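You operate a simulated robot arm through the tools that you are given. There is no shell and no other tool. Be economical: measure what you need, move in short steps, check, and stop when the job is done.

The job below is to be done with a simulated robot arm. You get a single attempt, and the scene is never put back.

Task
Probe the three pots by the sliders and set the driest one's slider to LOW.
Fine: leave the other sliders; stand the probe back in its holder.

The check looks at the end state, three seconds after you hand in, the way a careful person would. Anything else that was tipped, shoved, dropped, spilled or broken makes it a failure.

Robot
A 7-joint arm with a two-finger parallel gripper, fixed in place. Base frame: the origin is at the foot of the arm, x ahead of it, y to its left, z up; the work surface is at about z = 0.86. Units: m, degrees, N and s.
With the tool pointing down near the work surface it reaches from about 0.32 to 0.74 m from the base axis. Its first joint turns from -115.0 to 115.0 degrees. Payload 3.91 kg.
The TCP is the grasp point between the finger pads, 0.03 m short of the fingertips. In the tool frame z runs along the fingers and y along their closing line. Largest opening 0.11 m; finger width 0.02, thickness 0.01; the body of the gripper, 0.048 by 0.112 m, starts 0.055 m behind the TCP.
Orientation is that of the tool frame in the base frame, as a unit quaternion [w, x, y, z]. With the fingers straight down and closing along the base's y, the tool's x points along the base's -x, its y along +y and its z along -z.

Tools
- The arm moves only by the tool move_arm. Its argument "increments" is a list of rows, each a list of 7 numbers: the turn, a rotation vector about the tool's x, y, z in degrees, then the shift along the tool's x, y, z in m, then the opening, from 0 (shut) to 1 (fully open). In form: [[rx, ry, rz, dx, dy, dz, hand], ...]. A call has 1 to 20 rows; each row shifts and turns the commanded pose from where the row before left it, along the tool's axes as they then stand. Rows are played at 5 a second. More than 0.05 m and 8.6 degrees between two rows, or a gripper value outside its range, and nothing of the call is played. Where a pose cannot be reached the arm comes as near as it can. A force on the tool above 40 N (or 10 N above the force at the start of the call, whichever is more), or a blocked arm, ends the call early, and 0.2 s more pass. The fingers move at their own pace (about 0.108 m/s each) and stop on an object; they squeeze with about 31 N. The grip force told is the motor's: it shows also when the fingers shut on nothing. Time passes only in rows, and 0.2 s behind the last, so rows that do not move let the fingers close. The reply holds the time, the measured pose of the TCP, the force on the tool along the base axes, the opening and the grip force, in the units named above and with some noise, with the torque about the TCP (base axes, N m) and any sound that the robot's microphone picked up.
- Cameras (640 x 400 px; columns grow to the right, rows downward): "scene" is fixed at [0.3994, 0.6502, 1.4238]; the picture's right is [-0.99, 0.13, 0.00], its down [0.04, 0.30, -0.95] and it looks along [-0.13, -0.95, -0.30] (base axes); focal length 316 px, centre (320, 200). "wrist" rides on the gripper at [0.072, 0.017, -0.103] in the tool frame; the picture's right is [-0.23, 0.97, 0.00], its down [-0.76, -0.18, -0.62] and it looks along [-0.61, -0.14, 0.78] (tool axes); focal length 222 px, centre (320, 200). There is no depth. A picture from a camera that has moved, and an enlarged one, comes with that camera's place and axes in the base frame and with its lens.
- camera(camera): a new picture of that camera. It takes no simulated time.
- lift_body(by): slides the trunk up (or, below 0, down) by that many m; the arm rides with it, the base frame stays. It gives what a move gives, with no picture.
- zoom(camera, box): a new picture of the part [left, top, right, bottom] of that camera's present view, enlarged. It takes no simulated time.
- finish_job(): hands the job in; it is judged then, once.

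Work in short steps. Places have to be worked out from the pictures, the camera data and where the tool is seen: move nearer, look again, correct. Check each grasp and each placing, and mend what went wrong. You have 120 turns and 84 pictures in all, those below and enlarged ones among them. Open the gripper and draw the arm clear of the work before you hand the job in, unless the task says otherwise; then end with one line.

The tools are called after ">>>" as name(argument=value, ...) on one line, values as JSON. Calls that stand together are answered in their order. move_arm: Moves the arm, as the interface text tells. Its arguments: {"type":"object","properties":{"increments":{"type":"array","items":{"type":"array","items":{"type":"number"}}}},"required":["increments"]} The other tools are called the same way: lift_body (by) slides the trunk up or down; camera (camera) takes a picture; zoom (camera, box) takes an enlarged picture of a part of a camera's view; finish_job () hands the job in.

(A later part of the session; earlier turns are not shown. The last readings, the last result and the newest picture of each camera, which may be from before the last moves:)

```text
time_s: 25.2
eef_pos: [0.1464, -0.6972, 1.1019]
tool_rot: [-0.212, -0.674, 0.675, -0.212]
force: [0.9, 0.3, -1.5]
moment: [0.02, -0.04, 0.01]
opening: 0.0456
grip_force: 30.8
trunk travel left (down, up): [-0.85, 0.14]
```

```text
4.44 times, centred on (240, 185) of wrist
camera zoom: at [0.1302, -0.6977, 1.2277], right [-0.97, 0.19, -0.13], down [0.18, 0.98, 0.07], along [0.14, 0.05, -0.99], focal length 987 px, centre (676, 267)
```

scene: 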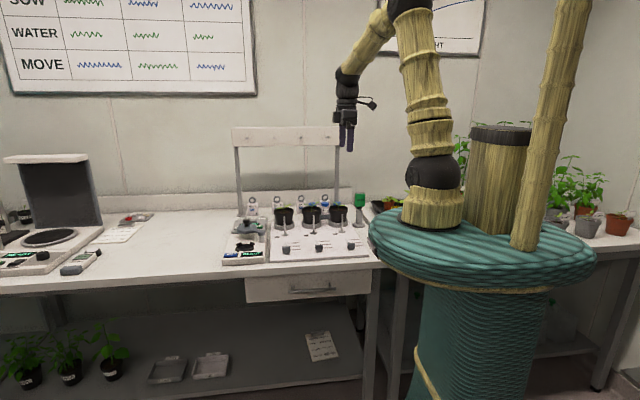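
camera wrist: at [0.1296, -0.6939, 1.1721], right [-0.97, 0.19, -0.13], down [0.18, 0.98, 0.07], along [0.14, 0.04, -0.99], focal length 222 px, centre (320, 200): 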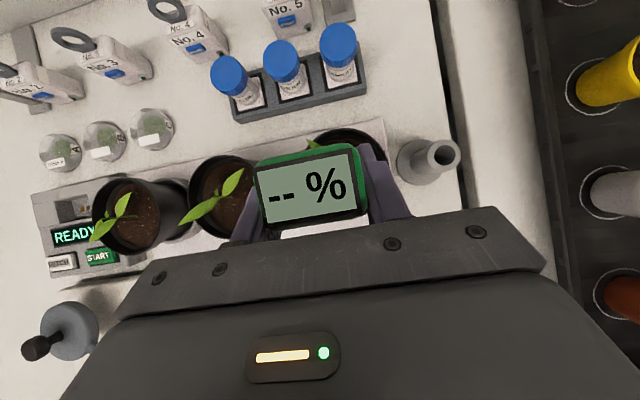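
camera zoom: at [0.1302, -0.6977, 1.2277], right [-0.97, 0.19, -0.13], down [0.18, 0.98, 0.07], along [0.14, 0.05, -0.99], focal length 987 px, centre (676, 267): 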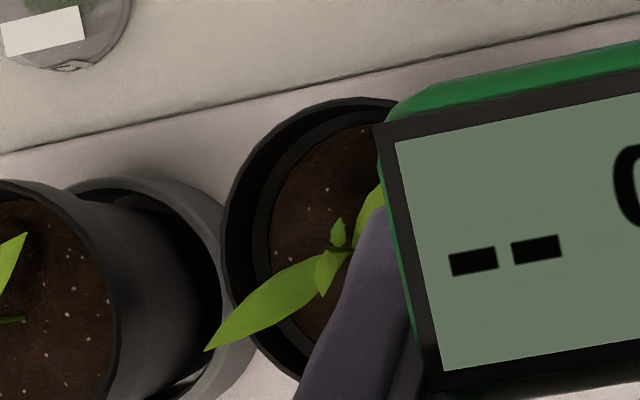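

The dark spot seems about 2 cm behind the stem. I back off up and toward the base to see all three pots' soil at once.

>>> move_arm(increments=[[0, 0, 0, -0.004, 0, -0.03, 0.2], [0, 0, 0, -0.01, 0.025, -0.0366, 0.2], [0, 0, 0, -0.01, 0.03, 0, 0.2], [0, 0, 0, -0.01, 0.03, 0, 0.2], [0, 0, 0, 0, 0.03, 0, 0.2], [0, 0, 0, 0, 0, 0, 0.2]])

>>> zoom(camera="wrist", box=[60, 100, 280, 238])

```text
time_s: 26.6
eef_pos: [0.0315, -0.6302, 1.1376]
tool_rot: [-0.213, -0.674, 0.675, -0.212]
force: [1.1, 0.0, -0.6]
moment: [-0.01, -0.01, 0.0]
opening: 0.0457
grip_force: 30.3
trunk travel left (down, up): [-0.85, 0.14]
```

```text
2.90 times, centred on (170, 169) of wrist
camera zoom: at [0.0154, -0.6297, 1.2627], right [-0.97, 0.19, -0.13], down [0.18, 0.98, 0.07], along [0.14, 0.05, -0.99], focal length 644 px, centre (755, 290)
```

zoom: 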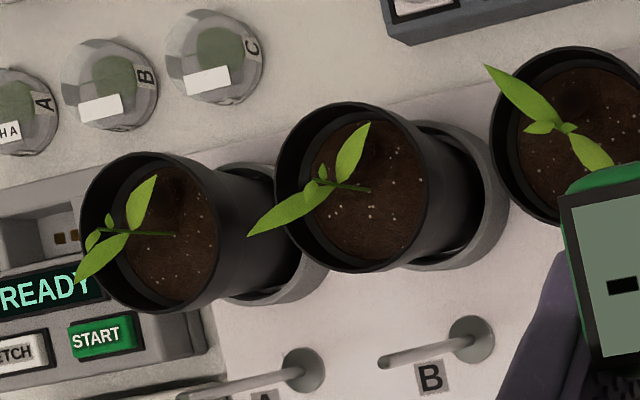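

>>> zoom(camera="wrist", box=[226, 110, 286, 180])

>>> zoom(camera="wrist", box=[150, 130, 220, 195])

>>> zoom(camera="wrist", box=[85, 145, 155, 210])

```text
5.71 times, centred on (256, 145) of wrist
camera zoom: at [0.0154, -0.6297, 1.2627], right [-0.97, 0.19, -0.13], down [0.18, 0.98, 0.07], along [0.14, 0.05, -0.99], focal length 1269 px, centre (686, 514)
```

zoom: 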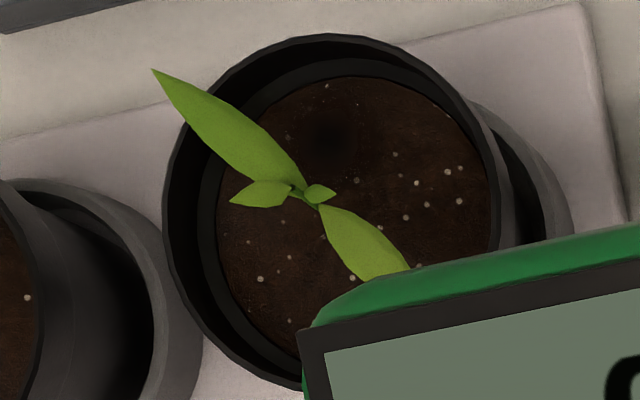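

```text
6.15 times, centred on (185, 162) of wrist
camera zoom: at [0.0154, -0.6297, 1.2627], right [-0.97, 0.19, -0.13], down [0.18, 0.98, 0.07], along [0.14, 0.05, -0.99], focal length 1367 px, centre (1151, 431)
```

zoom: 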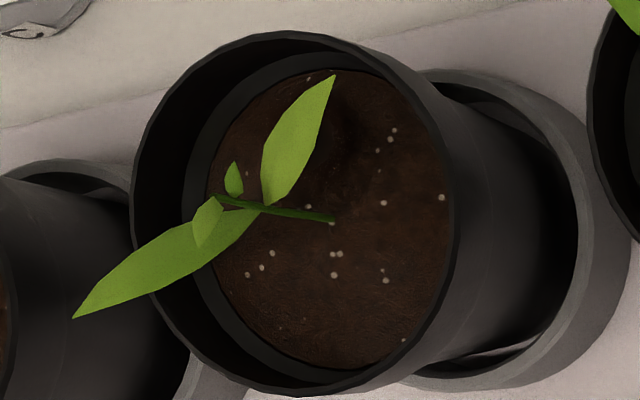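

```text
6.15 times, centred on (120, 178) of wrist
camera zoom: at [0.0154, -0.6297, 1.2627], right [-0.97, 0.19, -0.13], down [0.18, 0.98, 0.07], along [0.14, 0.05, -0.99], focal length 1367 px, centre (1551, 338)
```

zoom: 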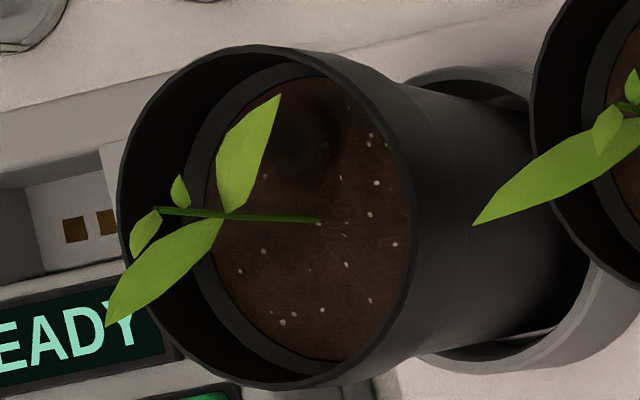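

Each pot has a dark probing hole ~22 mm behind the stem: C at about (0.132,-0.728), B (≈0.255,-0.727), A (≈0.380,-0.727). I move the rod above C's hole.

>>> move_arm(increments=[[0, 0, 0, 0.0155, -0.026, 0.015, 0.2], [0, 0, 0, 0.0155, -0.026, 0.015, 0.2], [0, 0, 0, 0.0155, -0.026, 0.0225, 0.2], [0, 0, 0, 0.0157, -0.025, 0.0248, 0.2], [0, 0, 0, 0, 0, 0, 0.2], [0, 0, 0, 0, 0, 0, 0.2]])

>>> zoom(camera="scene", box=[320, 180, 370, 215])

```text
time_s: 28.0
eef_pos: [0.1353, -0.7288, 1.1089]
tool_rot: [0.213, 0.675, -0.674, 0.213]
force: [-0.3, -0.3, -0.1]
moment: [0.0, 0.01, -0.04]
opening: 0.0458
grip_force: 30.9
trunk travel left (down, up): [-0.85, 0.14]
```

```text
11.43 times, centred on (345, 198) of scene
camera zoom: at [0.3994, 0.6502, 1.4238], right [-0.99, 0.13, 0.0], down [0.04, 0.3, -0.95], along [-0.13, -0.95, -0.3], focal length 3609 px, centre (34, 229)
```

zoom: 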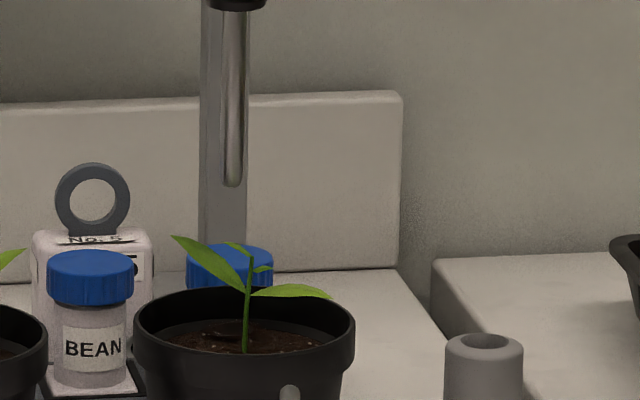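

>>> zoom(camera="scene", box=[330, 193, 354, 213])

```text
16.00 times, centred on (342, 203) of scene
camera zoom: at [0.3994, 0.6502, 1.4238], right [-0.99, 0.13, 0.0], down [0.04, 0.3, -0.95], along [-0.13, -0.95, -0.3], focal length 5052 px, centre (-32, 152)
```

zoom: 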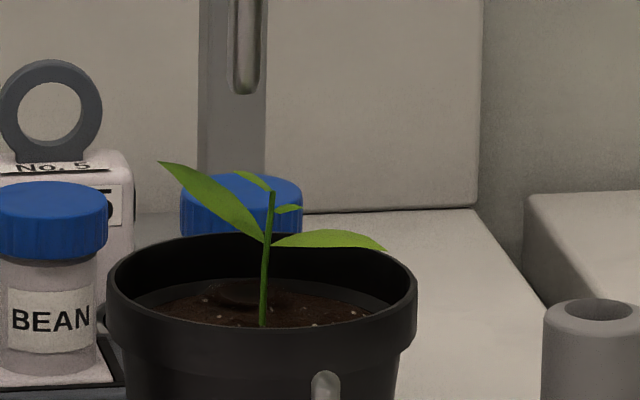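

Column alignment is good; I shift 3 mm toward the base in y and lower slowly, watching for contact at soil level.

>>> move_arm(increments=[[0, 0, 0, -0.0025, 0, -0.0017, 0.2], [0, 0, 0, -0.0086, 0, 0.0123, 0.2], [0, 0, 0, -0.0086, 0, 0.0123, 0.2], [0, 0, 0, -0.0086, 0, 0.0123, 0.2], [0, 0, 0, -0.0057, 0, 0.0082, 0.2], [0, 0, 0, -0.0034, 0, 0.0049, 0.2], [0, 0, 0, -0.0034, 0, 0.0049, 0.2], [0, 0, 0, 0, 0, 0, 0.2]])

>>> camera(camera="wrist")

```text
time_s: 29.8
eef_pos: [0.134, -0.7227, 1.044]
tool_rot: [0.213, 0.674, -0.674, 0.213]
force: [-0.1, 1.2, -0.5]
moment: [0.16, 0.02, 0.0]
opening: 0.0455
grip_force: 31.0
trunk travel left (down, up): [-0.85, 0.14]
```

```text
32 pictures are left
camera wrist: at [0.1175, -0.7224, 1.1693], right [-0.97, 0.19, -0.13], down [0.18, 0.98, 0.07], along [0.14, 0.05, -0.99], focal length 222 px, centre (320, 200)
```

wrist: 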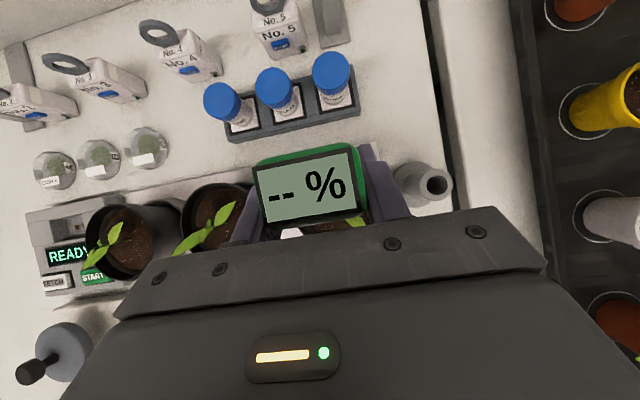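

No vertical contact at the level where it was blocked before. I continue down 1.5 cm.

>>> move_arm(increments=[[0, 0, 0, -0.0029, 0, 0.0041, 0.2], [0, 0, 0, -0.0029, 0, 0.0041, 0.2], [0, 0, 0, -0.0029, 0, 0.0041, 0.2], [0, 0, 0, 0, 0, 0, 0.2]])

>>> zoom(camera="wrist", box=[240, 100, 420, 240])

```text
time_s: 30.8
eef_pos: [0.1355, -0.7233, 1.0284]
tool_rot: [-0.213, -0.674, 0.674, -0.213]
force: [0.6, 0.1, -1.7]
moment: [0.07, -0.04, 0.03]
opening: 0.0455
grip_force: 30.8
trunk travel left (down, up): [-0.85, 0.14]
```

```text
2.86 times, centred on (330, 170) of wrist
camera zoom: at [0.1185, -0.7229, 1.1539], right [-0.97, 0.19, -0.13], down [0.18, 0.98, 0.07], along [0.14, 0.05, -0.99], focal length 635 px, centre (291, 286)
```

zoom: 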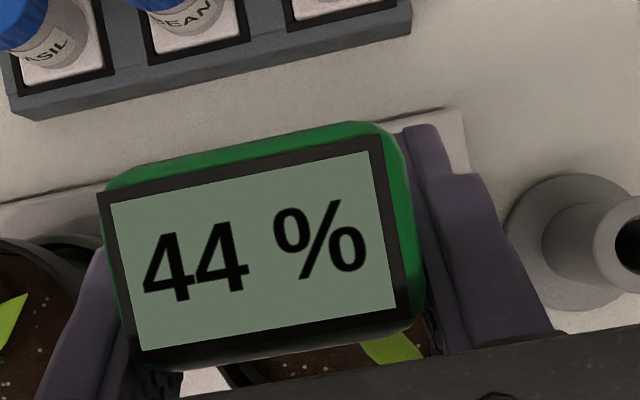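

The hole works: C reads 44 %. I wait a second to be sure the value is steady.

>>> move_arm(increments=[[0, 0, 0, 0, 0, 0, 0.2], [0, 0, 0, 0, 0, 0, 0.2], [0, 0, 0, 0, 0, 0, 0.2], [0, 0, 0, 0, 0, 0, 0.2], [0, 0, 0, 0, 0, 0, 0.2], [0, 0, 0, 0, 0, 0, 0.2]])

>>> zoom(camera="wrist", box=[240, 100, 420, 240])

```text
time_s: 32.2
eef_pos: [0.136, -0.7238, 1.0284]
tool_rot: [0.211, 0.675, -0.674, 0.213]
force: [0.5, 0.0, -1.3]
moment: [-0.03, 0.01, 0.0]
opening: 0.0456
grip_force: 30.9
trunk travel left (down, up): [-0.85, 0.14]
```

```text
2.86 times, centred on (330, 170) of wrist
camera zoom: at [0.1185, -0.7229, 1.1539], right [-0.97, 0.19, -0.13], down [0.18, 0.98, 0.07], along [0.14, 0.05, -0.99], focal length 635 px, centre (291, 286)
```

zoom: 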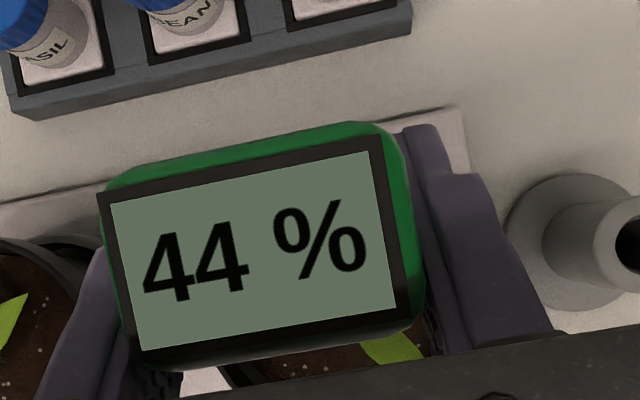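

C = 44 % steady. I lift out and move above pot B.

>>> move_arm(increments=[[0, 0, 0, 0.0115, 0, -0.0164, 0.2], [0, 0, 0, 0.0115, 0, -0.0164, 0.2], [0, 0, 0, 0.0115, 0, -0.0164, 0.2], [0, 0, 0, 0.0143, 0, -0.0205, 0.2], [0, 0, 0, 0, -0.04, 0, 0.2], [0, 0, 0, 0, -0.04, 0, 0.2], [0, 0, 0, 0, -0.04, 0, 0.2], [0, 0, 0, 0, 0, 0, 0.2], [0, 0, 0, 0, 0, 0, 0.2]])

>>> zoom(camera="scene", box=[297, 191, 325, 213])

```text
time_s: 34.2
eef_pos: [0.2552, -0.7204, 1.1128]
tool_rot: [-0.213, -0.674, 0.675, -0.212]
force: [0.7, -0.5, -0.4]
moment: [0.0, 0.01, -0.03]
opening: 0.0456
grip_force: 31.0
trunk travel left (down, up): [-0.85, 0.14]
```

```text
16.00 times, centred on (311, 202) of scene
camera zoom: at [0.3994, 0.6502, 1.4238], right [-0.99, 0.13, 0.0], down [0.04, 0.3, -0.95], along [-0.13, -0.95, -0.3], focal length 5052 px, centre (464, 168)
```

zoom: 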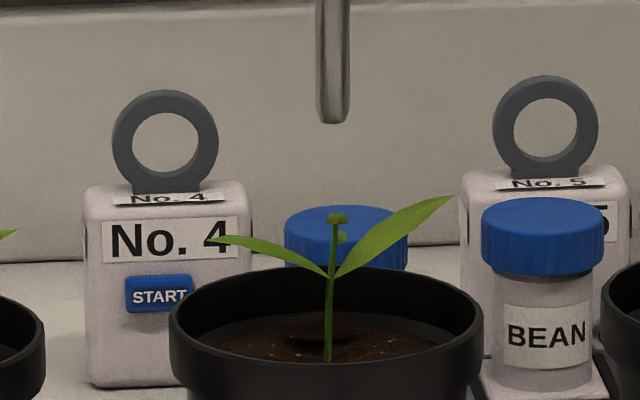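

B's hole is ~4 mm further in +x than the rod. I correct (also 2 mm in y) and lower in two stages within one call.

>>> move_arm(increments=[[0, 0, 0, 0.002, -0.0045, 0.0014, 0.2], [0, 0, 0, -0.0115, 0, 0.0164, 0.2], [0, 0, 0, -0.0115, 0, 0.0164, 0.2], [0, 0, 0, -0.0086, 0, 0.0123, 0.2], [0, 0, 0, -0.0043, 0, 0.0061, 0.2], [0, 0, 0, -0.0029, 0, 0.0041, 0.2], [0, 0, 0, 0, 0, 0, 0.2]])

```text
time_s: 35.8
eef_pos: [0.2583, -0.7251, 1.045]
tool_rot: [0.213, 0.674, -0.674, 0.213]
force: [-0.4, -0.6, 2.0]
moment: [0.0, 0.1, -0.01]
opening: 0.0457
grip_force: 31.6
trunk travel left (down, up): [-0.85, 0.14]
```

>>> move_arm(increments=[[0, 0, 0, -0.0023, 0, 0.0033, 0.2], [0, 0, 0, -0.0023, 0, 0.0033, 0.2], [0, 0, 0, 0, 0, 0, 0.2]])

```text
time_s: 36.6
eef_pos: [0.2605, -0.7249, 1.0312]
tool_rot: [0.21, 0.676, -0.675, 0.209]
force: [-0.4, -0.7, -1.1]
moment: [0.0, -0.01, -0.04]
opening: 0.0454
grip_force: 31.1
trunk travel left (down, up): [-0.85, 0.14]
```

No resistance, so the rod went into the hole. I go 4 mm further and read.

>>> move_arm(increments=[[0, 0, 0, -0.0023, 0, 0.0033, 0.2], [0, 0, 0, 0, 0, 0, 0.2], [0, 0, 0, 0, 0, 0, 0.2], [0, 0, 0, 0, 0, 0, 0.2]])

>>> zoom(camera="wrist", box=[200, 80, 440, 240])

```text
time_s: 37.6
eef_pos: [0.2597, -0.7265, 1.0333]
tool_rot: [0.212, 0.675, -0.674, 0.213]
force: [0.2, -0.6, -0.8]
moment: [0.0, -0.02, 0.04]
opening: 0.0455
grip_force: 31.1
trunk travel left (down, up): [-0.85, 0.14]
```

```text
2.50 times, centred on (320, 160) of wrist
camera zoom: at [0.2424, -0.7252, 1.1594], right [-0.97, 0.19, -0.13], down [0.18, 0.98, 0.07], along [0.14, 0.05, -0.99], focal length 555 px, centre (320, 300)
```

zoom: 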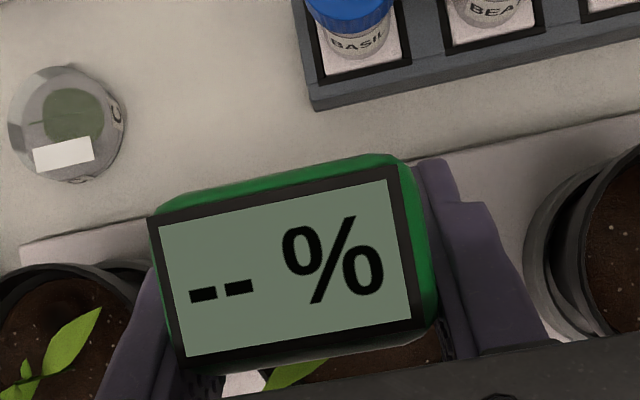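

Depth is a little less than at C; I go 9 mm deeper.

>>> move_arm(increments=[[0, 0, 0, -0.0026, 0, 0.0037, 0.2], [0, 0, 0, -0.0026, 0, 0.0037, 0.2], [0, 0, 0, 0, 0, 0, 0.2], [0, 0, 0, 0, 0, 0, 0.2], [0, 0, 0, 0, 0, 0, 0.2], [0, 0, 0, 0, 0, 0, 0.2]])

>>> zoom(camera="wrist", box=[200, 80, 440, 240])

```text
time_s: 39.0
eef_pos: [0.2608, -0.7254, 1.0246]
tool_rot: [-0.213, -0.674, 0.674, -0.212]
force: [0.4, -0.1, -0.8]
moment: [-0.01, 0.01, 0.03]
opening: 0.0454
grip_force: 30.8
trunk travel left (down, up): [-0.85, 0.14]
```

```text
2.50 times, centred on (320, 160) of wrist
camera zoom: at [0.2428, -0.7251, 1.1505], right [-0.97, 0.19, -0.13], down [0.18, 0.98, 0.07], along [0.14, 0.05, -0.99], focal length 555 px, centre (320, 300)
```

zoom: 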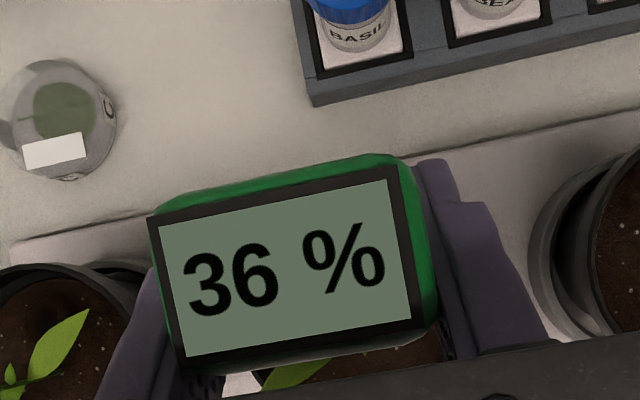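

B = 36 %. Now up and across to pot A.

>>> move_arm(increments=[[0, 0, 0, 0.0115, 0, -0.0164, 0.2], [0, 0, 0, 0.0115, 0, -0.0164, 0.2], [0, 0, 0, 0.0115, 0, -0.0164, 0.2], [0, 0, 0, 0.0143, 0, -0.0205, 0.2], [0, 0, 0, 0, -0.031, 0, 0.2], [0, 0, 0, 0, -0.031, 0, 0.2], [0, 0, 0, 0, -0.031, 0, 0.2], [0, 0, 0, 0, -0.031, 0, 0.2], [0, 0, 0, 0, 0, 0, 0.2], [0, 0, 0, 0, 0, 0, 0.2]])

>>> zoom(camera="scene", box=[268, 191, 296, 213])

```text
time_s: 41.2
eef_pos: [0.3845, -0.7262, 1.1084]
tool_rot: [-0.213, -0.674, 0.675, -0.212]
force: [-0.3, 0.0, -0.5]
moment: [-0.02, -0.01, 0.0]
opening: 0.0455
grip_force: 30.5
trunk travel left (down, up): [-0.85, 0.14]
```

```text
16.00 times, centred on (282, 202) of scene
camera zoom: at [0.3994, 0.6502, 1.4238], right [-0.99, 0.13, 0.0], down [0.04, 0.3, -0.95], along [-0.13, -0.95, -0.3], focal length 5052 px, centre (928, 168)
```

zoom: 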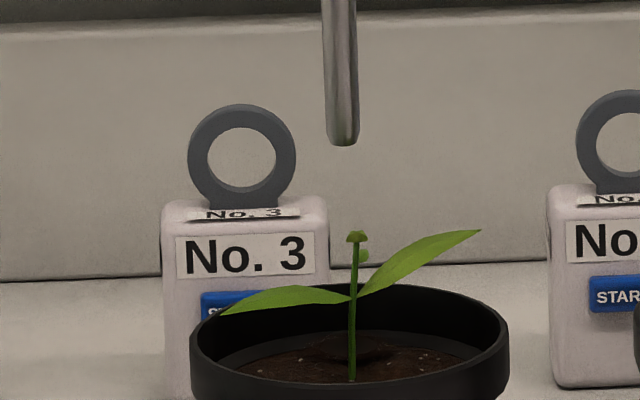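

Reach is fine and the rod lines up with A's hole. I lower with a check near soil level.

>>> move_arm(increments=[[0, 0, 0, -0.0115, 0, 0.0164, 0.2], [0, 0, 0, -0.0115, 0, 0.0164, 0.2], [0, 0, 0, -0.0086, 0, 0.0123, 0.2], [0, 0, 0, -0.0029, 0, 0.0041, 0.2], [0, 0, 0, -0.0029, 0, 0.0041, 0.2], [0, 0, 0, -0.0023, 0, 0.0033, 0.2], [0, 0, 0, 0, 0, 0, 0.2]])

```text
time_s: 42.8
eef_pos: [0.3826, -0.7241, 1.0446]
tool_rot: [0.214, 0.674, -0.674, 0.216]
force: [-1.1, 1.9, 18.5]
moment: [0.01, 0.17, -0.02]
opening: 0.0456
grip_force: 31.2
trunk travel left (down, up): [-0.85, 0.14]
```

Contact (18 N): missed the hole slightly. I lift 1.2 cm and look closely.

>>> move_arm(increments=[[0, 0, 0, 0.0069, 0, -0.0098, 0.2], [0, 0, 0, 0.0046, 0, -0.0066, 0.2], [0, 0, 0, 0, 0, 0, 0.2]])

>>> zoom(camera="scene", box=[274, 194, 298, 210])

```text
time_s: 43.6
eef_pos: [0.3829, -0.724, 1.0601]
tool_rot: [0.212, 0.675, -0.674, 0.212]
force: [0.0, 0.5, -0.5]
moment: [-0.01, -0.01, -0.02]
opening: 0.0458
grip_force: 30.8
trunk travel left (down, up): [-0.85, 0.14]
```

```text
16.00 times, centred on (286, 202) of scene
camera zoom: at [0.3994, 0.6502, 1.4238], right [-0.99, 0.13, 0.0], down [0.04, 0.3, -0.95], along [-0.13, -0.95, -0.3], focal length 5052 px, centre (864, 168)
```

zoom: 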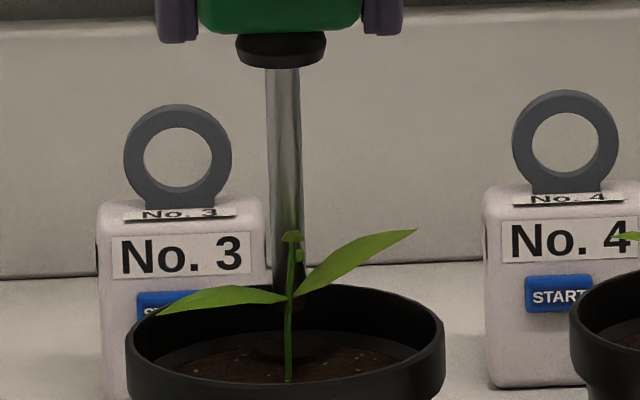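

The rod needs about +2 mm in x (spacing from C and B agrees: 0.385). I correct and lower again gently.

>>> move_arm(increments=[[0, 0, 0, 0.0008, -0.0023, 0.0006, 0.2], [0, 0, 0, -0.0046, 0, 0.0066, 0.2], [0, 0, 0, -0.0034, 0, 0.0049, 0.2], [0, 0, 0, -0.0017, 0, 0.0025, 0.2], [0, 0, 0, 0, 0, 0, 0.2]])

```text
time_s: 44.8
eef_pos: [0.3855, -0.7271, 1.0453]
tool_rot: [-0.214, -0.673, 0.675, -0.213]
force: [-1.0, -0.6, 7.8]
moment: [-0.17, 0.19, 0.01]
opening: 0.0455
grip_force: 31.3
trunk travel left (down, up): [-0.85, 0.14]
```

Still touching soil. I lift 5 mm, shift 4 mm toward the base in y, and try again.

>>> move_arm(increments=[[0, 0, 0, 0.0034, 0, -0.0049, 0.2], [0, 0, 0, -0.0033, 0, -0.0023, 0.2], [0, 0, 0, 0, 0, 0, 0.2], [0, 0, 0, -0.0034, 0, 0.0049, 0.2], [0, 0, 0, -0.0014, 0, 0.002, 0.2], [0, 0, 0, 0, 0, 0, 0.2]])

```text
time_s: 46.2
eef_pos: [0.3853, -0.7217, 1.0403]
tool_rot: [0.212, 0.675, -0.674, 0.213]
force: [-0.2, 1.4, -1.3]
moment: [0.12, 0.0, -0.02]
opening: 0.0458
grip_force: 30.9
trunk travel left (down, up): [-0.85, 0.14]
```

It slipped in (z 1.040, no vertical force). I lower to the reading depth and read.

>>> move_arm(increments=[[0, 0, 0, -0.0029, 0, 0.0041, 0.2], [0, 0, 0, -0.0029, 0, 0.0041, 0.2], [0, 0, 0, -0.0029, 0, 0.0041, 0.2], [0, 0, 0, 0, 0, 0, 0.2], [0, 0, 0, 0, 0, 0, 0.2], [0, 0, 0, 0, 0, 0, 0.2], [0, 0, 0, 0, 0, 0, 0.2]])

>>> zoom(camera="wrist", box=[200, 80, 440, 240])

```text
time_s: 47.8
eef_pos: [0.3844, -0.7216, 1.0251]
tool_rot: [-0.213, -0.674, 0.674, -0.213]
force: [0.3, 1.3, -1.0]
moment: [0.13, -0.05, 0.01]
opening: 0.0457
grip_force: 31.0
trunk travel left (down, up): [-0.85, 0.14]
```

```text
2.50 times, centred on (320, 160) of wrist
camera zoom: at [0.3691, -0.722, 1.1516], right [-0.97, 0.19, -0.13], down [0.18, 0.98, 0.07], along [0.14, 0.05, -0.99], focal length 555 px, centre (320, 300)
```

zoom: 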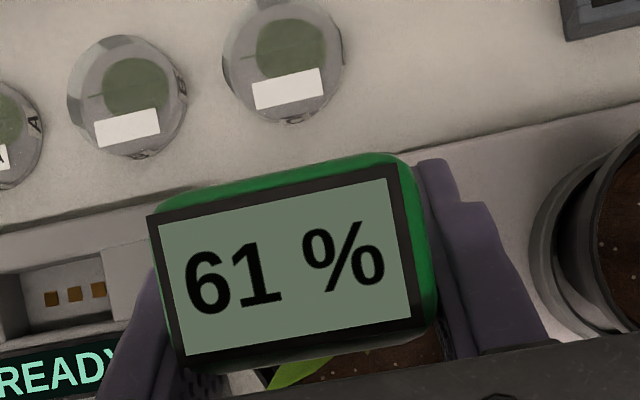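

A = 61 %, B = 36 %, C = 44 %: B is the driest. I return the probe: lift out of A and travel above the holder.

>>> move_arm(increments=[[0, 0, 0, 0.0115, 0, -0.0164, 0.2], [0, 0, 0, 0.0115, 0, -0.0164, 0.2], [0, 0, 0, 0.0115, 0, -0.0164, 0.2], [0, 0, 0, 0.0115, 0, -0.0164, 0.2], [0, 0, 0, 0.0143, 0, -0.0205, 0.2], [0, 0, 0, 0, 0.045, 0, 0.2], [0, 0, 0, 0, 0.045, 0, 0.2], [0, 0, 0, 0, 0.045, 0, 0.2], [0, 0, 0, 0, 0.045, 0, 0.2], [0, 0, 0, 0, 0.045, 0, 0.2], [0, 0, 0, 0, 0.045, 0, 0.2], [0, 0, 0, 0, 0.045, 0, 0.2], [0, 0, 0, -0.0164, 0.036, -0.0115, 0.2], [0, 0, 0, 0, 0, 0, 0.2], [0, 0, 0, 0, 0, 0, 0.2]])

>>> zoom(camera="scene", box=[334, 155, 382, 215])

```text
time_s: 51.0
eef_pos: [0.035, -0.7018, 1.1312]
tool_rot: [-0.212, -0.674, 0.675, -0.212]
force: [-1.5, -0.3, -0.8]
moment: [-0.01, 0.02, -0.04]
opening: 0.0457
grip_force: 31.0
trunk travel left (down, up): [-0.85, 0.14]
```

```text
6.67 times, centred on (358, 185) of scene
camera zoom: at [0.3994, 0.6502, 1.4238], right [-0.99, 0.13, 0.0], down [0.04, 0.3, -0.95], along [-0.13, -0.95, -0.3], focal length 2105 px, centre (67, 300)
```

zoom: 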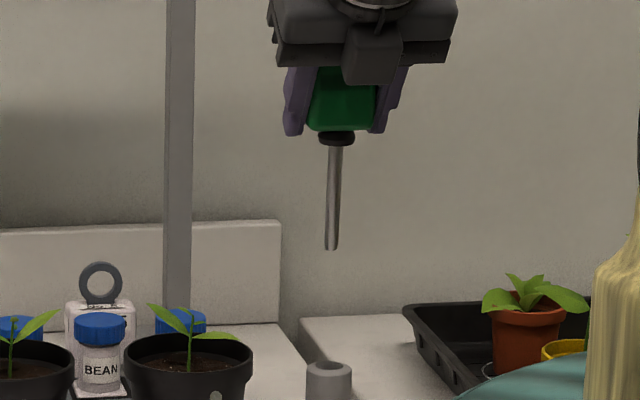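

Rod is vertical and nearly over the holder; I shift 1.5 mm in -x and lower to the mouth, then on slowly.

>>> move_arm(increments=[[0, 0, 0, 0.0004, 0.0015, 0.0003, 0.2], [0, 0, 0, -0.0115, 0, 0.0164, 0.2], [0, 0, 0, -0.0115, 0, 0.0164, 0.2], [0, 0, 0, -0.0115, 0, 0.0164, 0.2], [0, 0, 0, -0.0057, 0, 0.0082, 0.2], [0, 0, 0, -0.0057, 0, 0.0082, 0.2], [0, 0, 0, -0.0057, 0, 0.0082, 0.2], [0, 0, 0, 0, 0, 0, 0.2]])

>>> zoom(camera="scene", box=[334, 170, 382, 220])

```text
time_s: 52.8
eef_pos: [0.0328, -0.7009, 1.0419]
tool_rot: [0.212, 0.675, -0.674, 0.212]
force: [1.8, 3.8, -2.1]
moment: [0.33, -0.19, -0.01]
opening: 0.0456
grip_force: 30.9
trunk travel left (down, up): [-0.85, 0.14]
```

```text
8.00 times, centred on (358, 195) of scene
camera zoom: at [0.3994, 0.6502, 1.4238], right [-0.99, 0.13, 0.0], down [0.04, 0.3, -0.95], along [-0.13, -0.95, -0.3], focal length 2526 px, centre (16, 240)
```

zoom: 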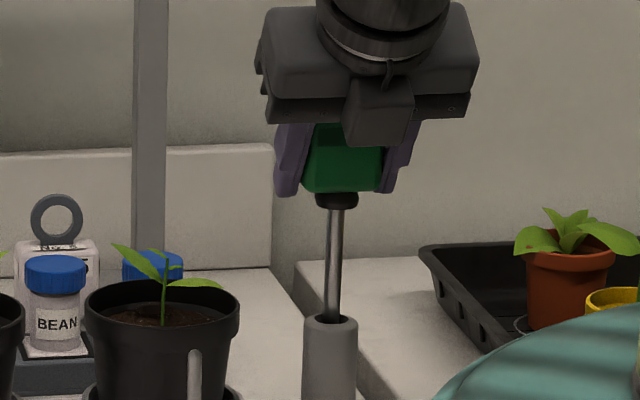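

The tip is in the mouth but presses sideways (+y, +x reaction); I relieve by 2 mm/1 mm and continue down.

>>> move_arm(increments=[[0, 0, 0, -0.0016, -0.001, -0.0011, 0.2], [0, 0, 0, -0.0043, 0, 0.0061, 0.2], [0, 0, 0, -0.0043, 0, 0.0061, 0.2], [0, 0, 0, 0, 0, 0, 0.2]])

```text
time_s: 53.8
eef_pos: [0.0347, -0.7008, 1.0256]
tool_rot: [-0.212, -0.674, 0.675, -0.213]
force: [0.1, 0.3, -2.1]
moment: [0.0, 0.0, -0.01]
opening: 0.0457
grip_force: 30.5
trunk travel left (down, up): [-0.85, 0.14]
```

Side force is gone. I lower on toward the seat (expected TCP z ≈ 0.982) in small steps.

>>> move_arm(increments=[[0, 0, 0, -0.0057, 0, 0.0082, 0.2], [0, 0, 0, -0.0057, 0, 0.0082, 0.2], [0, 0, 0, -0.0057, 0, 0.0082, 0.2], [0, 0, 0, -0.0029, 0, 0.0041, 0.2], [0, 0, 0, 0, 0, 0, 0.2]])

>>> zoom(camera="scene", box=[330, 175, 386, 220])

```text
time_s: 55.0
eef_pos: [0.0339, -0.7001, 0.9899]
tool_rot: [0.212, 0.674, -0.674, 0.213]
force: [-0.8, 0.4, -0.5]
moment: [0.03, 0.0, 0.01]
opening: 0.0459
grip_force: 31.5
trunk travel left (down, up): [-0.85, 0.14]
```

```text
8.89 times, centred on (358, 198) of scene
camera zoom: at [0.3994, 0.6502, 1.4238], right [-0.99, 0.13, 0.0], down [0.04, 0.3, -0.95], along [-0.13, -0.95, -0.3], focal length 2807 px, centre (-18, 222)
```

zoom: 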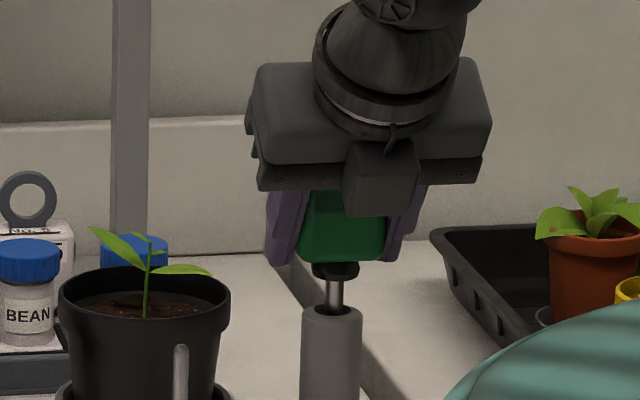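

About 1.2 cm of rod is left. I lower the rest in 4 mm steps and feel for the seat.

>>> move_arm(increments=[[0, 0, 0, -0.0023, 0, 0.0033, 0.2], [0, 0, 0, -0.0023, 0, 0.0033, 0.2], [0, 0, 0, -0.0017, 0, 0.0025, 0.2], [0, 0, 0, 0, 0, 0, 0.2]])

```text
time_s: 56.0
eef_pos: [0.0347, -0.7006, 0.9795]
tool_rot: [-0.213, -0.674, 0.675, -0.212]
force: [-0.2, 1.3, -1.4]
moment: [0.01, 0.01, -0.01]
opening: 0.0455
grip_force: 31.0
trunk travel left (down, up): [-0.85, 0.14]
```

>>> move_arm(increments=[[0, 0, 0, -0.0011, 0, 0.0016, 0.2], [0, 0, 0, -0.0011, 0, 0.0016, 0.2], [0, 0, 0, 0, 0, 0, 0.2]])

>>> zoom(camera="scene", box=[330, 175, 386, 220])

```text
time_s: 56.8
eef_pos: [0.0346, -0.7009, 0.9782]
tool_rot: [-0.214, -0.673, 0.675, -0.214]
force: [1.2, 1.0, 13.4]
moment: [-0.01, -0.12, -0.03]
opening: 0.0454
grip_force: 31.3
trunk travel left (down, up): [-0.85, 0.14]
```

```text
8.89 times, centred on (358, 198) of scene
camera zoom: at [0.3994, 0.6502, 1.4238], right [-0.99, 0.13, 0.0], down [0.04, 0.3, -0.95], along [-0.13, -0.95, -0.3], focal length 2807 px, centre (-18, 222)
```

zoom: 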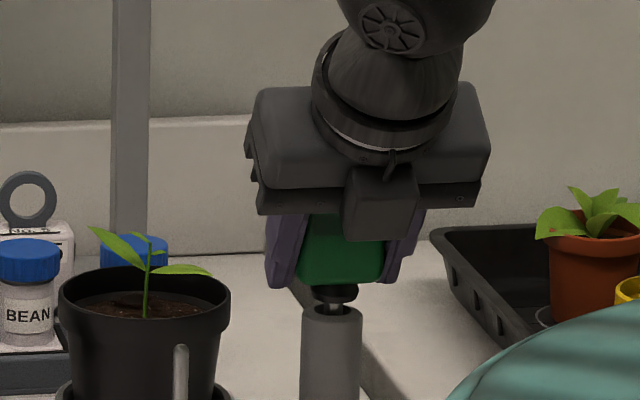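

Seated (13 N, same small gap as at the start). I relieve 1.5 mm, open, and draw back along the tool axis.

>>> move_arm(increments=[[0, 0, 0, 0.0009, 0, -0.0013, 0.2], [0, 0, 0, 0, 0, 0, 0.45], [0, 0, 0, 0, 0, 0, 0.6], [0, 0, 0, 0, 0, 0, 0.7], [0, 0, 0, 0, 0, 0, 0.7], [0, 0, 0, 0, 0, -0.015, 0.7], [0, 0, 0, 0, 0, -0.03, 0.7], [0, 0, 0, 0, 0, -0.04, 0.7], [0, 0, 0, 0, 0, -0.04, 0.7], [0, 0, 0, 0, 0, -0.04, 0.7], [0, 0, 0, 0, 0, 0, 0.7]])

>>> zoom(camera="scene", box=[270, 160, 398, 265])

```text
time_s: 59.2
eef_pos: [0.0333, -0.6056, 1.1114]
tool_rot: [-0.213, -0.674, 0.675, -0.212]
force: [-0.4, 0.0, 0.0]
moment: [0.0, 0.01, 0.02]
opening: 0.0768
grip_force: 0.2
trunk travel left (down, up): [-0.85, 0.14]
```

```text
3.81 times, centred on (334, 212) of scene
camera zoom: at [0.3994, 0.6502, 1.4238], right [-0.99, 0.13, 0.0], down [0.04, 0.3, -0.95], along [-0.13, -0.95, -0.3], focal length 1203 px, centre (267, 152)
```

zoom: 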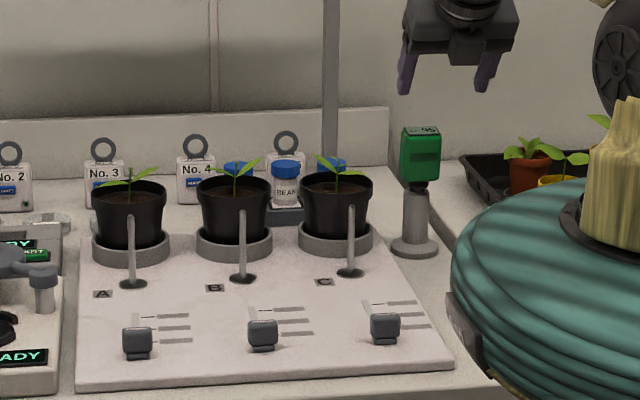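

Probe stands in its holder as before. Now slider B: first I hover with the camera looking straight down on B's labels.

>>> move_arm(increments=[[0, 0, 0, -0.0262, -0.0305, -0.008, 0.7], [0, 0, 0, -0.0262, -0.0305, -0.008, 0.7], [0, 0, 0, -0.0262, -0.0305, -0.008, 0.7], [0, 0, 0, -0.0262, -0.0305, -0.008, 0.7], [0, 0, 0, -0.0262, -0.0305, -0.008, 0.7], [0, 0, 0, -0.0262, -0.0305, -0.008, 0.7], [0, 0, 0, 0, 0, 0, 0.7]])

>>> camera(camera="wrist")

```text
time_s: 60.8
eef_pos: [0.2164, -0.4509, 1.0615]
tool_rot: [-0.213, -0.674, 0.675, -0.213]
force: [-0.6, 0.4, 0.6]
moment: [-0.01, 0.01, 0.01]
opening: 0.0769
grip_force: 0.1
trunk travel left (down, up): [-0.85, 0.14]
```

```text
18 pictures are left
camera wrist: at [0.1995, -0.4502, 1.1882], right [-0.97, 0.19, -0.13], down [0.18, 0.98, 0.07], along [0.14, 0.05, -0.99], focal length 222 px, centre (320, 200)
```

wrist: 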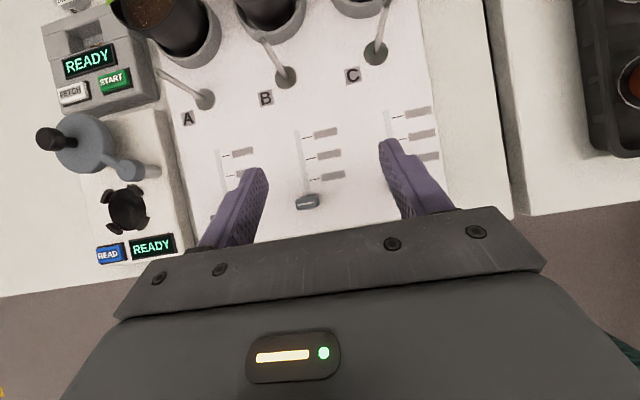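

>>> zoom(camera="wrist", box=[284, 115, 364, 220])

```text
3.81 times, centred on (324, 168) of wrist
camera zoom: at [0.1995, -0.4502, 1.1882], right [-0.97, 0.19, -0.13], down [0.18, 0.98, 0.07], along [0.14, 0.05, -0.99], focal length 846 px, centre (305, 324)
```

zoom: 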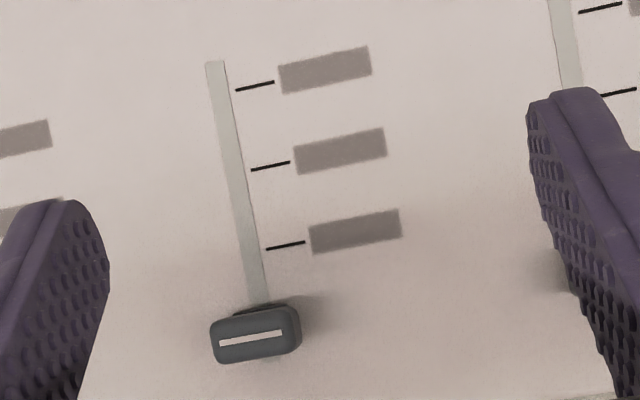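

Labels are blank on B as well. Marks are at y≈-0.465, -0.495, -0.525; the knob (31×17 mm) at (0.260,-0.435) sits in the OFF end. I untilt the hand and go above the knob.

>>> move_arm(increments=[[0, -7, 0, 0, 0, 0, 0.7], [0, -7, 0, 0, 0, 0, 0.7], [0, -7, 0, 0, 0, 0, 0.7], [0, -7, 0, 0, 0, 0, 0.7], [0, -7, 0, 0, 0, 0, 0.7], [0, 0, 0, -0.008, -0.0218, 0.03, 0.7], [0, 0, 0, -0.008, -0.0218, 0.03, 0.7], [0, 0, 0, 0, 0, 0.03, 0.7], [0, 0, 0, 0, 0, 0, 0.7], [0, 0, 0, 0, 0, 0, 0.7]])

>>> camera(camera="wrist")

>>> zoom(camera="scene", box=[270, 200, 370, 262])

```text
time_s: 63.0
eef_pos: [0.2668, -0.4408, 0.9733]
tool_rot: [0.014, 0.709, -0.705, 0.025]
force: [1.1, 0.0, 0.8]
moment: [0.02, -0.01, 0.0]
opening: 0.077
grip_force: 0.1
out of reach, approached as far as the arm can: row 3
trunk travel left (down, up): [-0.85, 0.14]
```

```text
16 pictures are left
camera wrist: at [0.2484, -0.5065, 1.0801], right [-0.97, 0.22, -0.03], down [0.16, 0.8, 0.58], along [0.15, 0.56, -0.81], focal length 222 px, centre (320, 200)
```

wrist: 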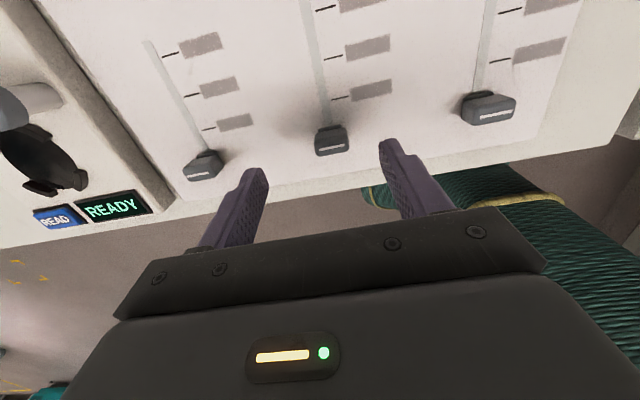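

```text
6.40 times, centred on (320, 231) of scene
camera zoom: at [0.3994, 0.6502, 1.4238], right [-0.99, 0.13, 0.0], down [0.04, 0.3, -0.95], along [-0.13, -0.95, -0.3], focal length 2021 px, centre (320, 2)
```

zoom: 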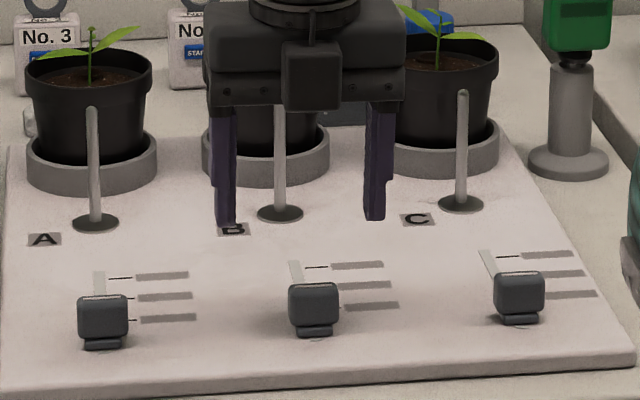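

The arm stopped about 3° short of vertical (joint limit), which is fine. I centre on the knob and descend halfway to check.

>>> move_arm(increments=[[0, 0, 0, -0.005, 0.0075, 0.015, 0.6], [0, 0, 0, -0.001, 0, 0.02, 0.6], [0, 0, 0, 0, 0, 0, 0.6]])

>>> zoom(camera="scene", box=[270, 200, 370, 262])

```text
time_s: 63.8
eef_pos: [0.258, -0.4362, 0.9366]
tool_rot: [0.015, 0.709, -0.705, 0.026]
force: [-0.8, 0.7, 0.0]
moment: [0.02, 0.01, 0.01]
opening: 0.0659
grip_force: 0.1
trunk travel left (down, up): [-0.85, 0.14]
```

```text
6.40 times, centred on (320, 231) of scene
camera zoom: at [0.3994, 0.6502, 1.4238], right [-0.99, 0.13, 0.0], down [0.04, 0.3, -0.95], along [-0.13, -0.95, -0.3], focal length 2021 px, centre (320, 2)
```

zoom: 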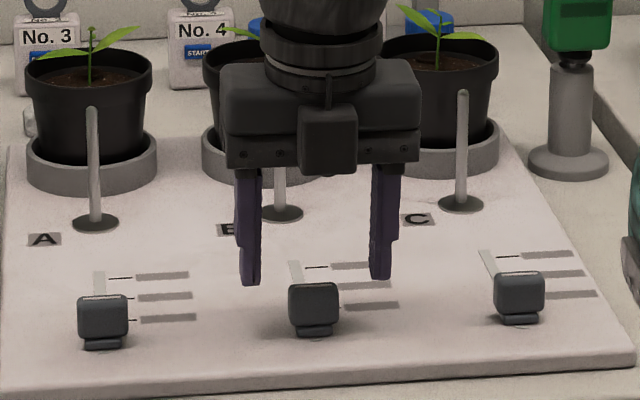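

Aligned with the knob. I descend 2.7 cm (fingertips just above the board) and close on the knob.

>>> move_arm(increments=[[0, 0, 0, -0.001, 0, 0.014, 0.6], [0, 0, 0, -0.001, 0, 0.012, 0.6], [0, 0, 0, 0, 0, 0, 0.5], [0, 0, 0, 0, 0, 0, 0.4], [0, 0, 0, 0, 0, 0, 0.3], [0, 0, 0, 0, 0, 0, 0.22], [0, 0, 0, 0, 0, 0, 0.22]])

>>> zoom(camera="scene", box=[290, 215, 350, 260])

```text
time_s: 65.4
eef_pos: [0.2588, -0.4356, 0.9101]
tool_rot: [0.014, 0.709, -0.705, 0.026]
force: [3.1, 0.4, -0.5]
moment: [-0.02, 0.63, -0.11]
opening: 0.029
grip_force: 44.5
trunk travel left (down, up): [-0.85, 0.14]
```

```text
8.89 times, centred on (320, 238) of scene
camera zoom: at [0.3994, 0.6502, 1.4238], right [-0.99, 0.13, 0.0], down [0.04, 0.3, -0.95], along [-0.13, -0.95, -0.3], focal length 2807 px, centre (320, -133)
```

zoom: 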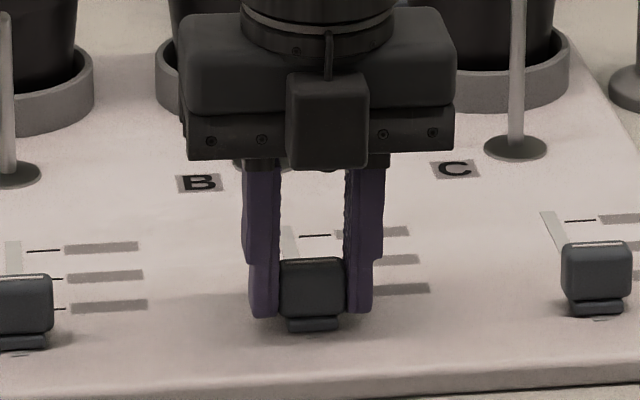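

Knob gripped (29 mm). I drag it toward the first mark in small steps, listening for sounds.

>>> move_arm(increments=[[0, 0, 0, 0.005, 0, 0.0003, 0.22], [0, 0, 0, 0.005, 0, 0.0003, 0.22], [0, 0, 0, 0.005, 0, 0.0003, 0.22], [0, 0, 0, 0.005, 0, 0.0003, 0.22], [0, 0, 0, 0, 0, 0, 0.22]])

```text
time_s: 66.6
eef_pos: [0.26, -0.4559, 0.9097]
tool_rot: [0.014, 0.709, -0.705, 0.025]
force: [0.8, 0.0, 1.5]
moment: [0.32, 0.66, -0.13]
opening: 0.029
grip_force: 45.3
trunk travel left (down, up): [-0.85, 0.14]
```

>>> move_arm(increments=[[0, 0, 0, 0.005, 0, 0.0003, 0.22], [0, 0, 0, 0.004, 0, 0.0003, 0.22], [0, 0, 0, 0, 0, 0, 0.22], [0, 0, 0, 0, 0, 0, 0.22], [0, 0, 0, 0, 0, 0, 0.22]])

>>> zoom(camera="scene", box=[270, 190, 370, 260])

```text
time_s: 67.8
eef_pos: [0.2592, -0.4643, 0.91]
tool_rot: [0.014, 0.709, -0.705, 0.026]
force: [3.0, -1.1, 3.5]
moment: [-0.21, 0.64, -0.12]
opening: 0.0291
grip_force: 45.0
trunk travel left (down, up): [-0.85, 0.14]
```

```text
5.71 times, centred on (320, 225) of scene
camera zoom: at [0.3994, 0.6502, 1.4238], right [-0.99, 0.13, 0.0], down [0.04, 0.3, -0.95], along [-0.13, -0.95, -0.3], focal length 1804 px, centre (320, 57)
```

zoom: 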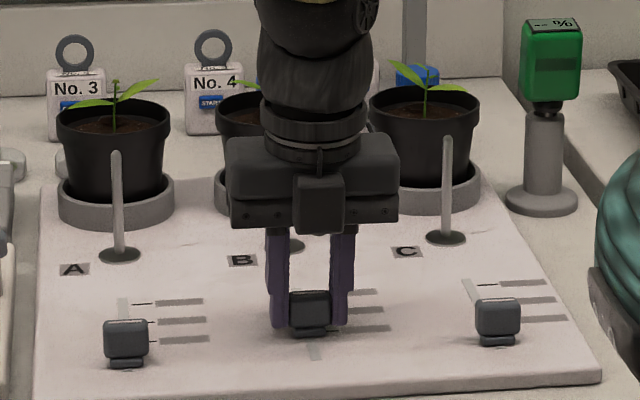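

The knob is at the first mark next to OFF (moved 29 mm); no sound. By convention OFF → LOW → MID → HIGH, so this is LOW. I release and rise straight up.

>>> move_arm(increments=[[0, 0, 0, 0, 0, 0, 0.3], [0, 0, 0, 0, 0, 0, 0.4], [0, 0, 0, 0, 0, 0, 0.5], [0, 0, 0, 0, 0, 0, 0.55], [0, 0, 0, 0, 0, -0.02, 0.55], [0, 0, 0, 0, 0, -0.04, 0.55], [0, 0, 0, 0, 0, -0.04, 0.55], [0, 0, 0, 0, 0, -0.04, 0.55], [0, 0, 0, 0, 0, -0.03, 0.55], [0, 0, 0, 0, 0, 0, 0.55]])

>>> zoom(camera="scene", box=[270, 190, 370, 260])

>>> camera(camera="wrist")

```text
time_s: 70.0
eef_pos: [0.2585, -0.4543, 1.0811]
tool_rot: [0.013, 0.709, -0.705, 0.025]
force: [-0.2, 0.7, 0.0]
moment: [-0.02, 0.01, 0.01]
opening: 0.0607
grip_force: 0.0
trunk travel left (down, up): [-0.85, 0.14]
```

```text
5.71 times, centred on (320, 225) of scene
camera zoom: at [0.3994, 0.6502, 1.4238], right [-0.99, 0.13, 0.0], down [0.04, 0.3, -0.95], along [-0.13, -0.95, -0.3], focal length 1804 px, centre (320, 57)
```

zoom: 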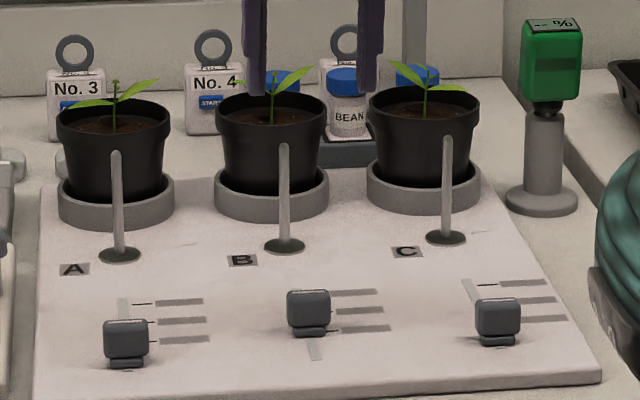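

```text
10 pictures are left
camera wrist: at [0.2402, -0.5216, 1.187], right [-0.97, 0.22, -0.03], down [0.16, 0.8, 0.58], along [0.15, 0.56, -0.81], focal length 222 px, centre (320, 200)
```

wrist: 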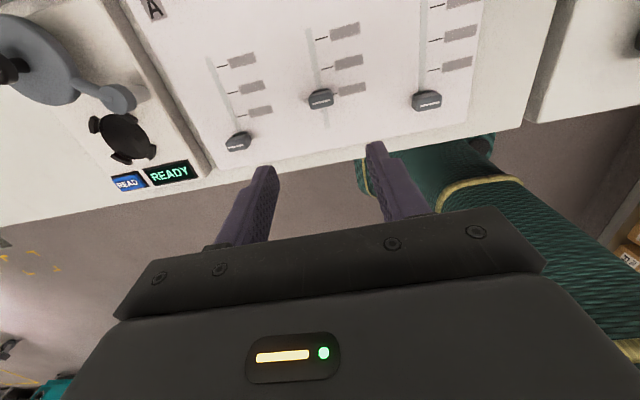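

>>> zoom(camera="wrist", box=[290, 10, 390, 120])

>>> zoom(camera="scene", box=[300, 228, 340, 256])

```text
3.64 times, centred on (340, 65) of wrist
camera zoom: at [0.2402, -0.5216, 1.187], right [-0.97, 0.22, -0.03], down [0.16, 0.8, 0.58], along [0.15, 0.56, -0.81], focal length 808 px, centre (247, 691)
```

zoom: 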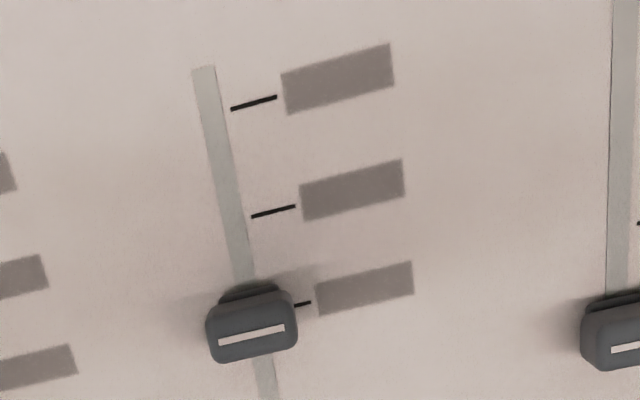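

```text
14.29 times, centred on (320, 242) of scene
camera zoom: at [0.3994, 0.6502, 1.4238], right [-0.99, 0.13, 0.0], down [0.04, 0.3, -0.95], along [-0.13, -0.95, -0.3], focal length 4511 px, centre (320, -400)
```

zoom: 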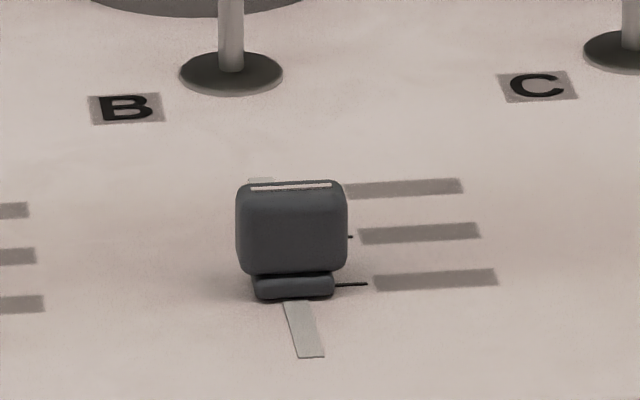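

The knob lines up with the first mark, other sliders are untouched, the probe stands in its holder. I raise the arm further clear and open the gripper.

>>> move_arm(increments=[[0, 0, 0, 0, 0, -0.04, 0.8], [0, 0, 0, -0.01, 0, -0.04, 1], [0, 0, 0, -0.01, 0, -0.04, 1], [0, 0, 0, 0, 0, 0, 1]])

>>> camera(camera="scene")

```text
time_s: 71.0
eef_pos: [0.2572, -0.4293, 1.1977]
tool_rot: [0.014, 0.709, -0.705, 0.025]
force: [-0.3, -0.4, -0.4]
moment: [0.03, 0.01, -0.02]
opening: 0.1099
grip_force: 0.0
trunk travel left (down, up): [-0.85, 0.14]
```

```text
7 pictures are left
```

scene: 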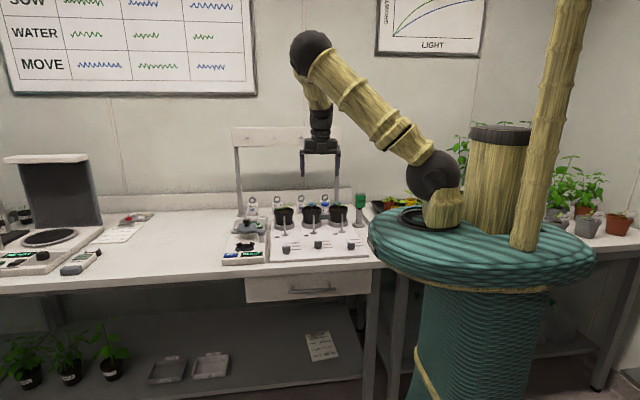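

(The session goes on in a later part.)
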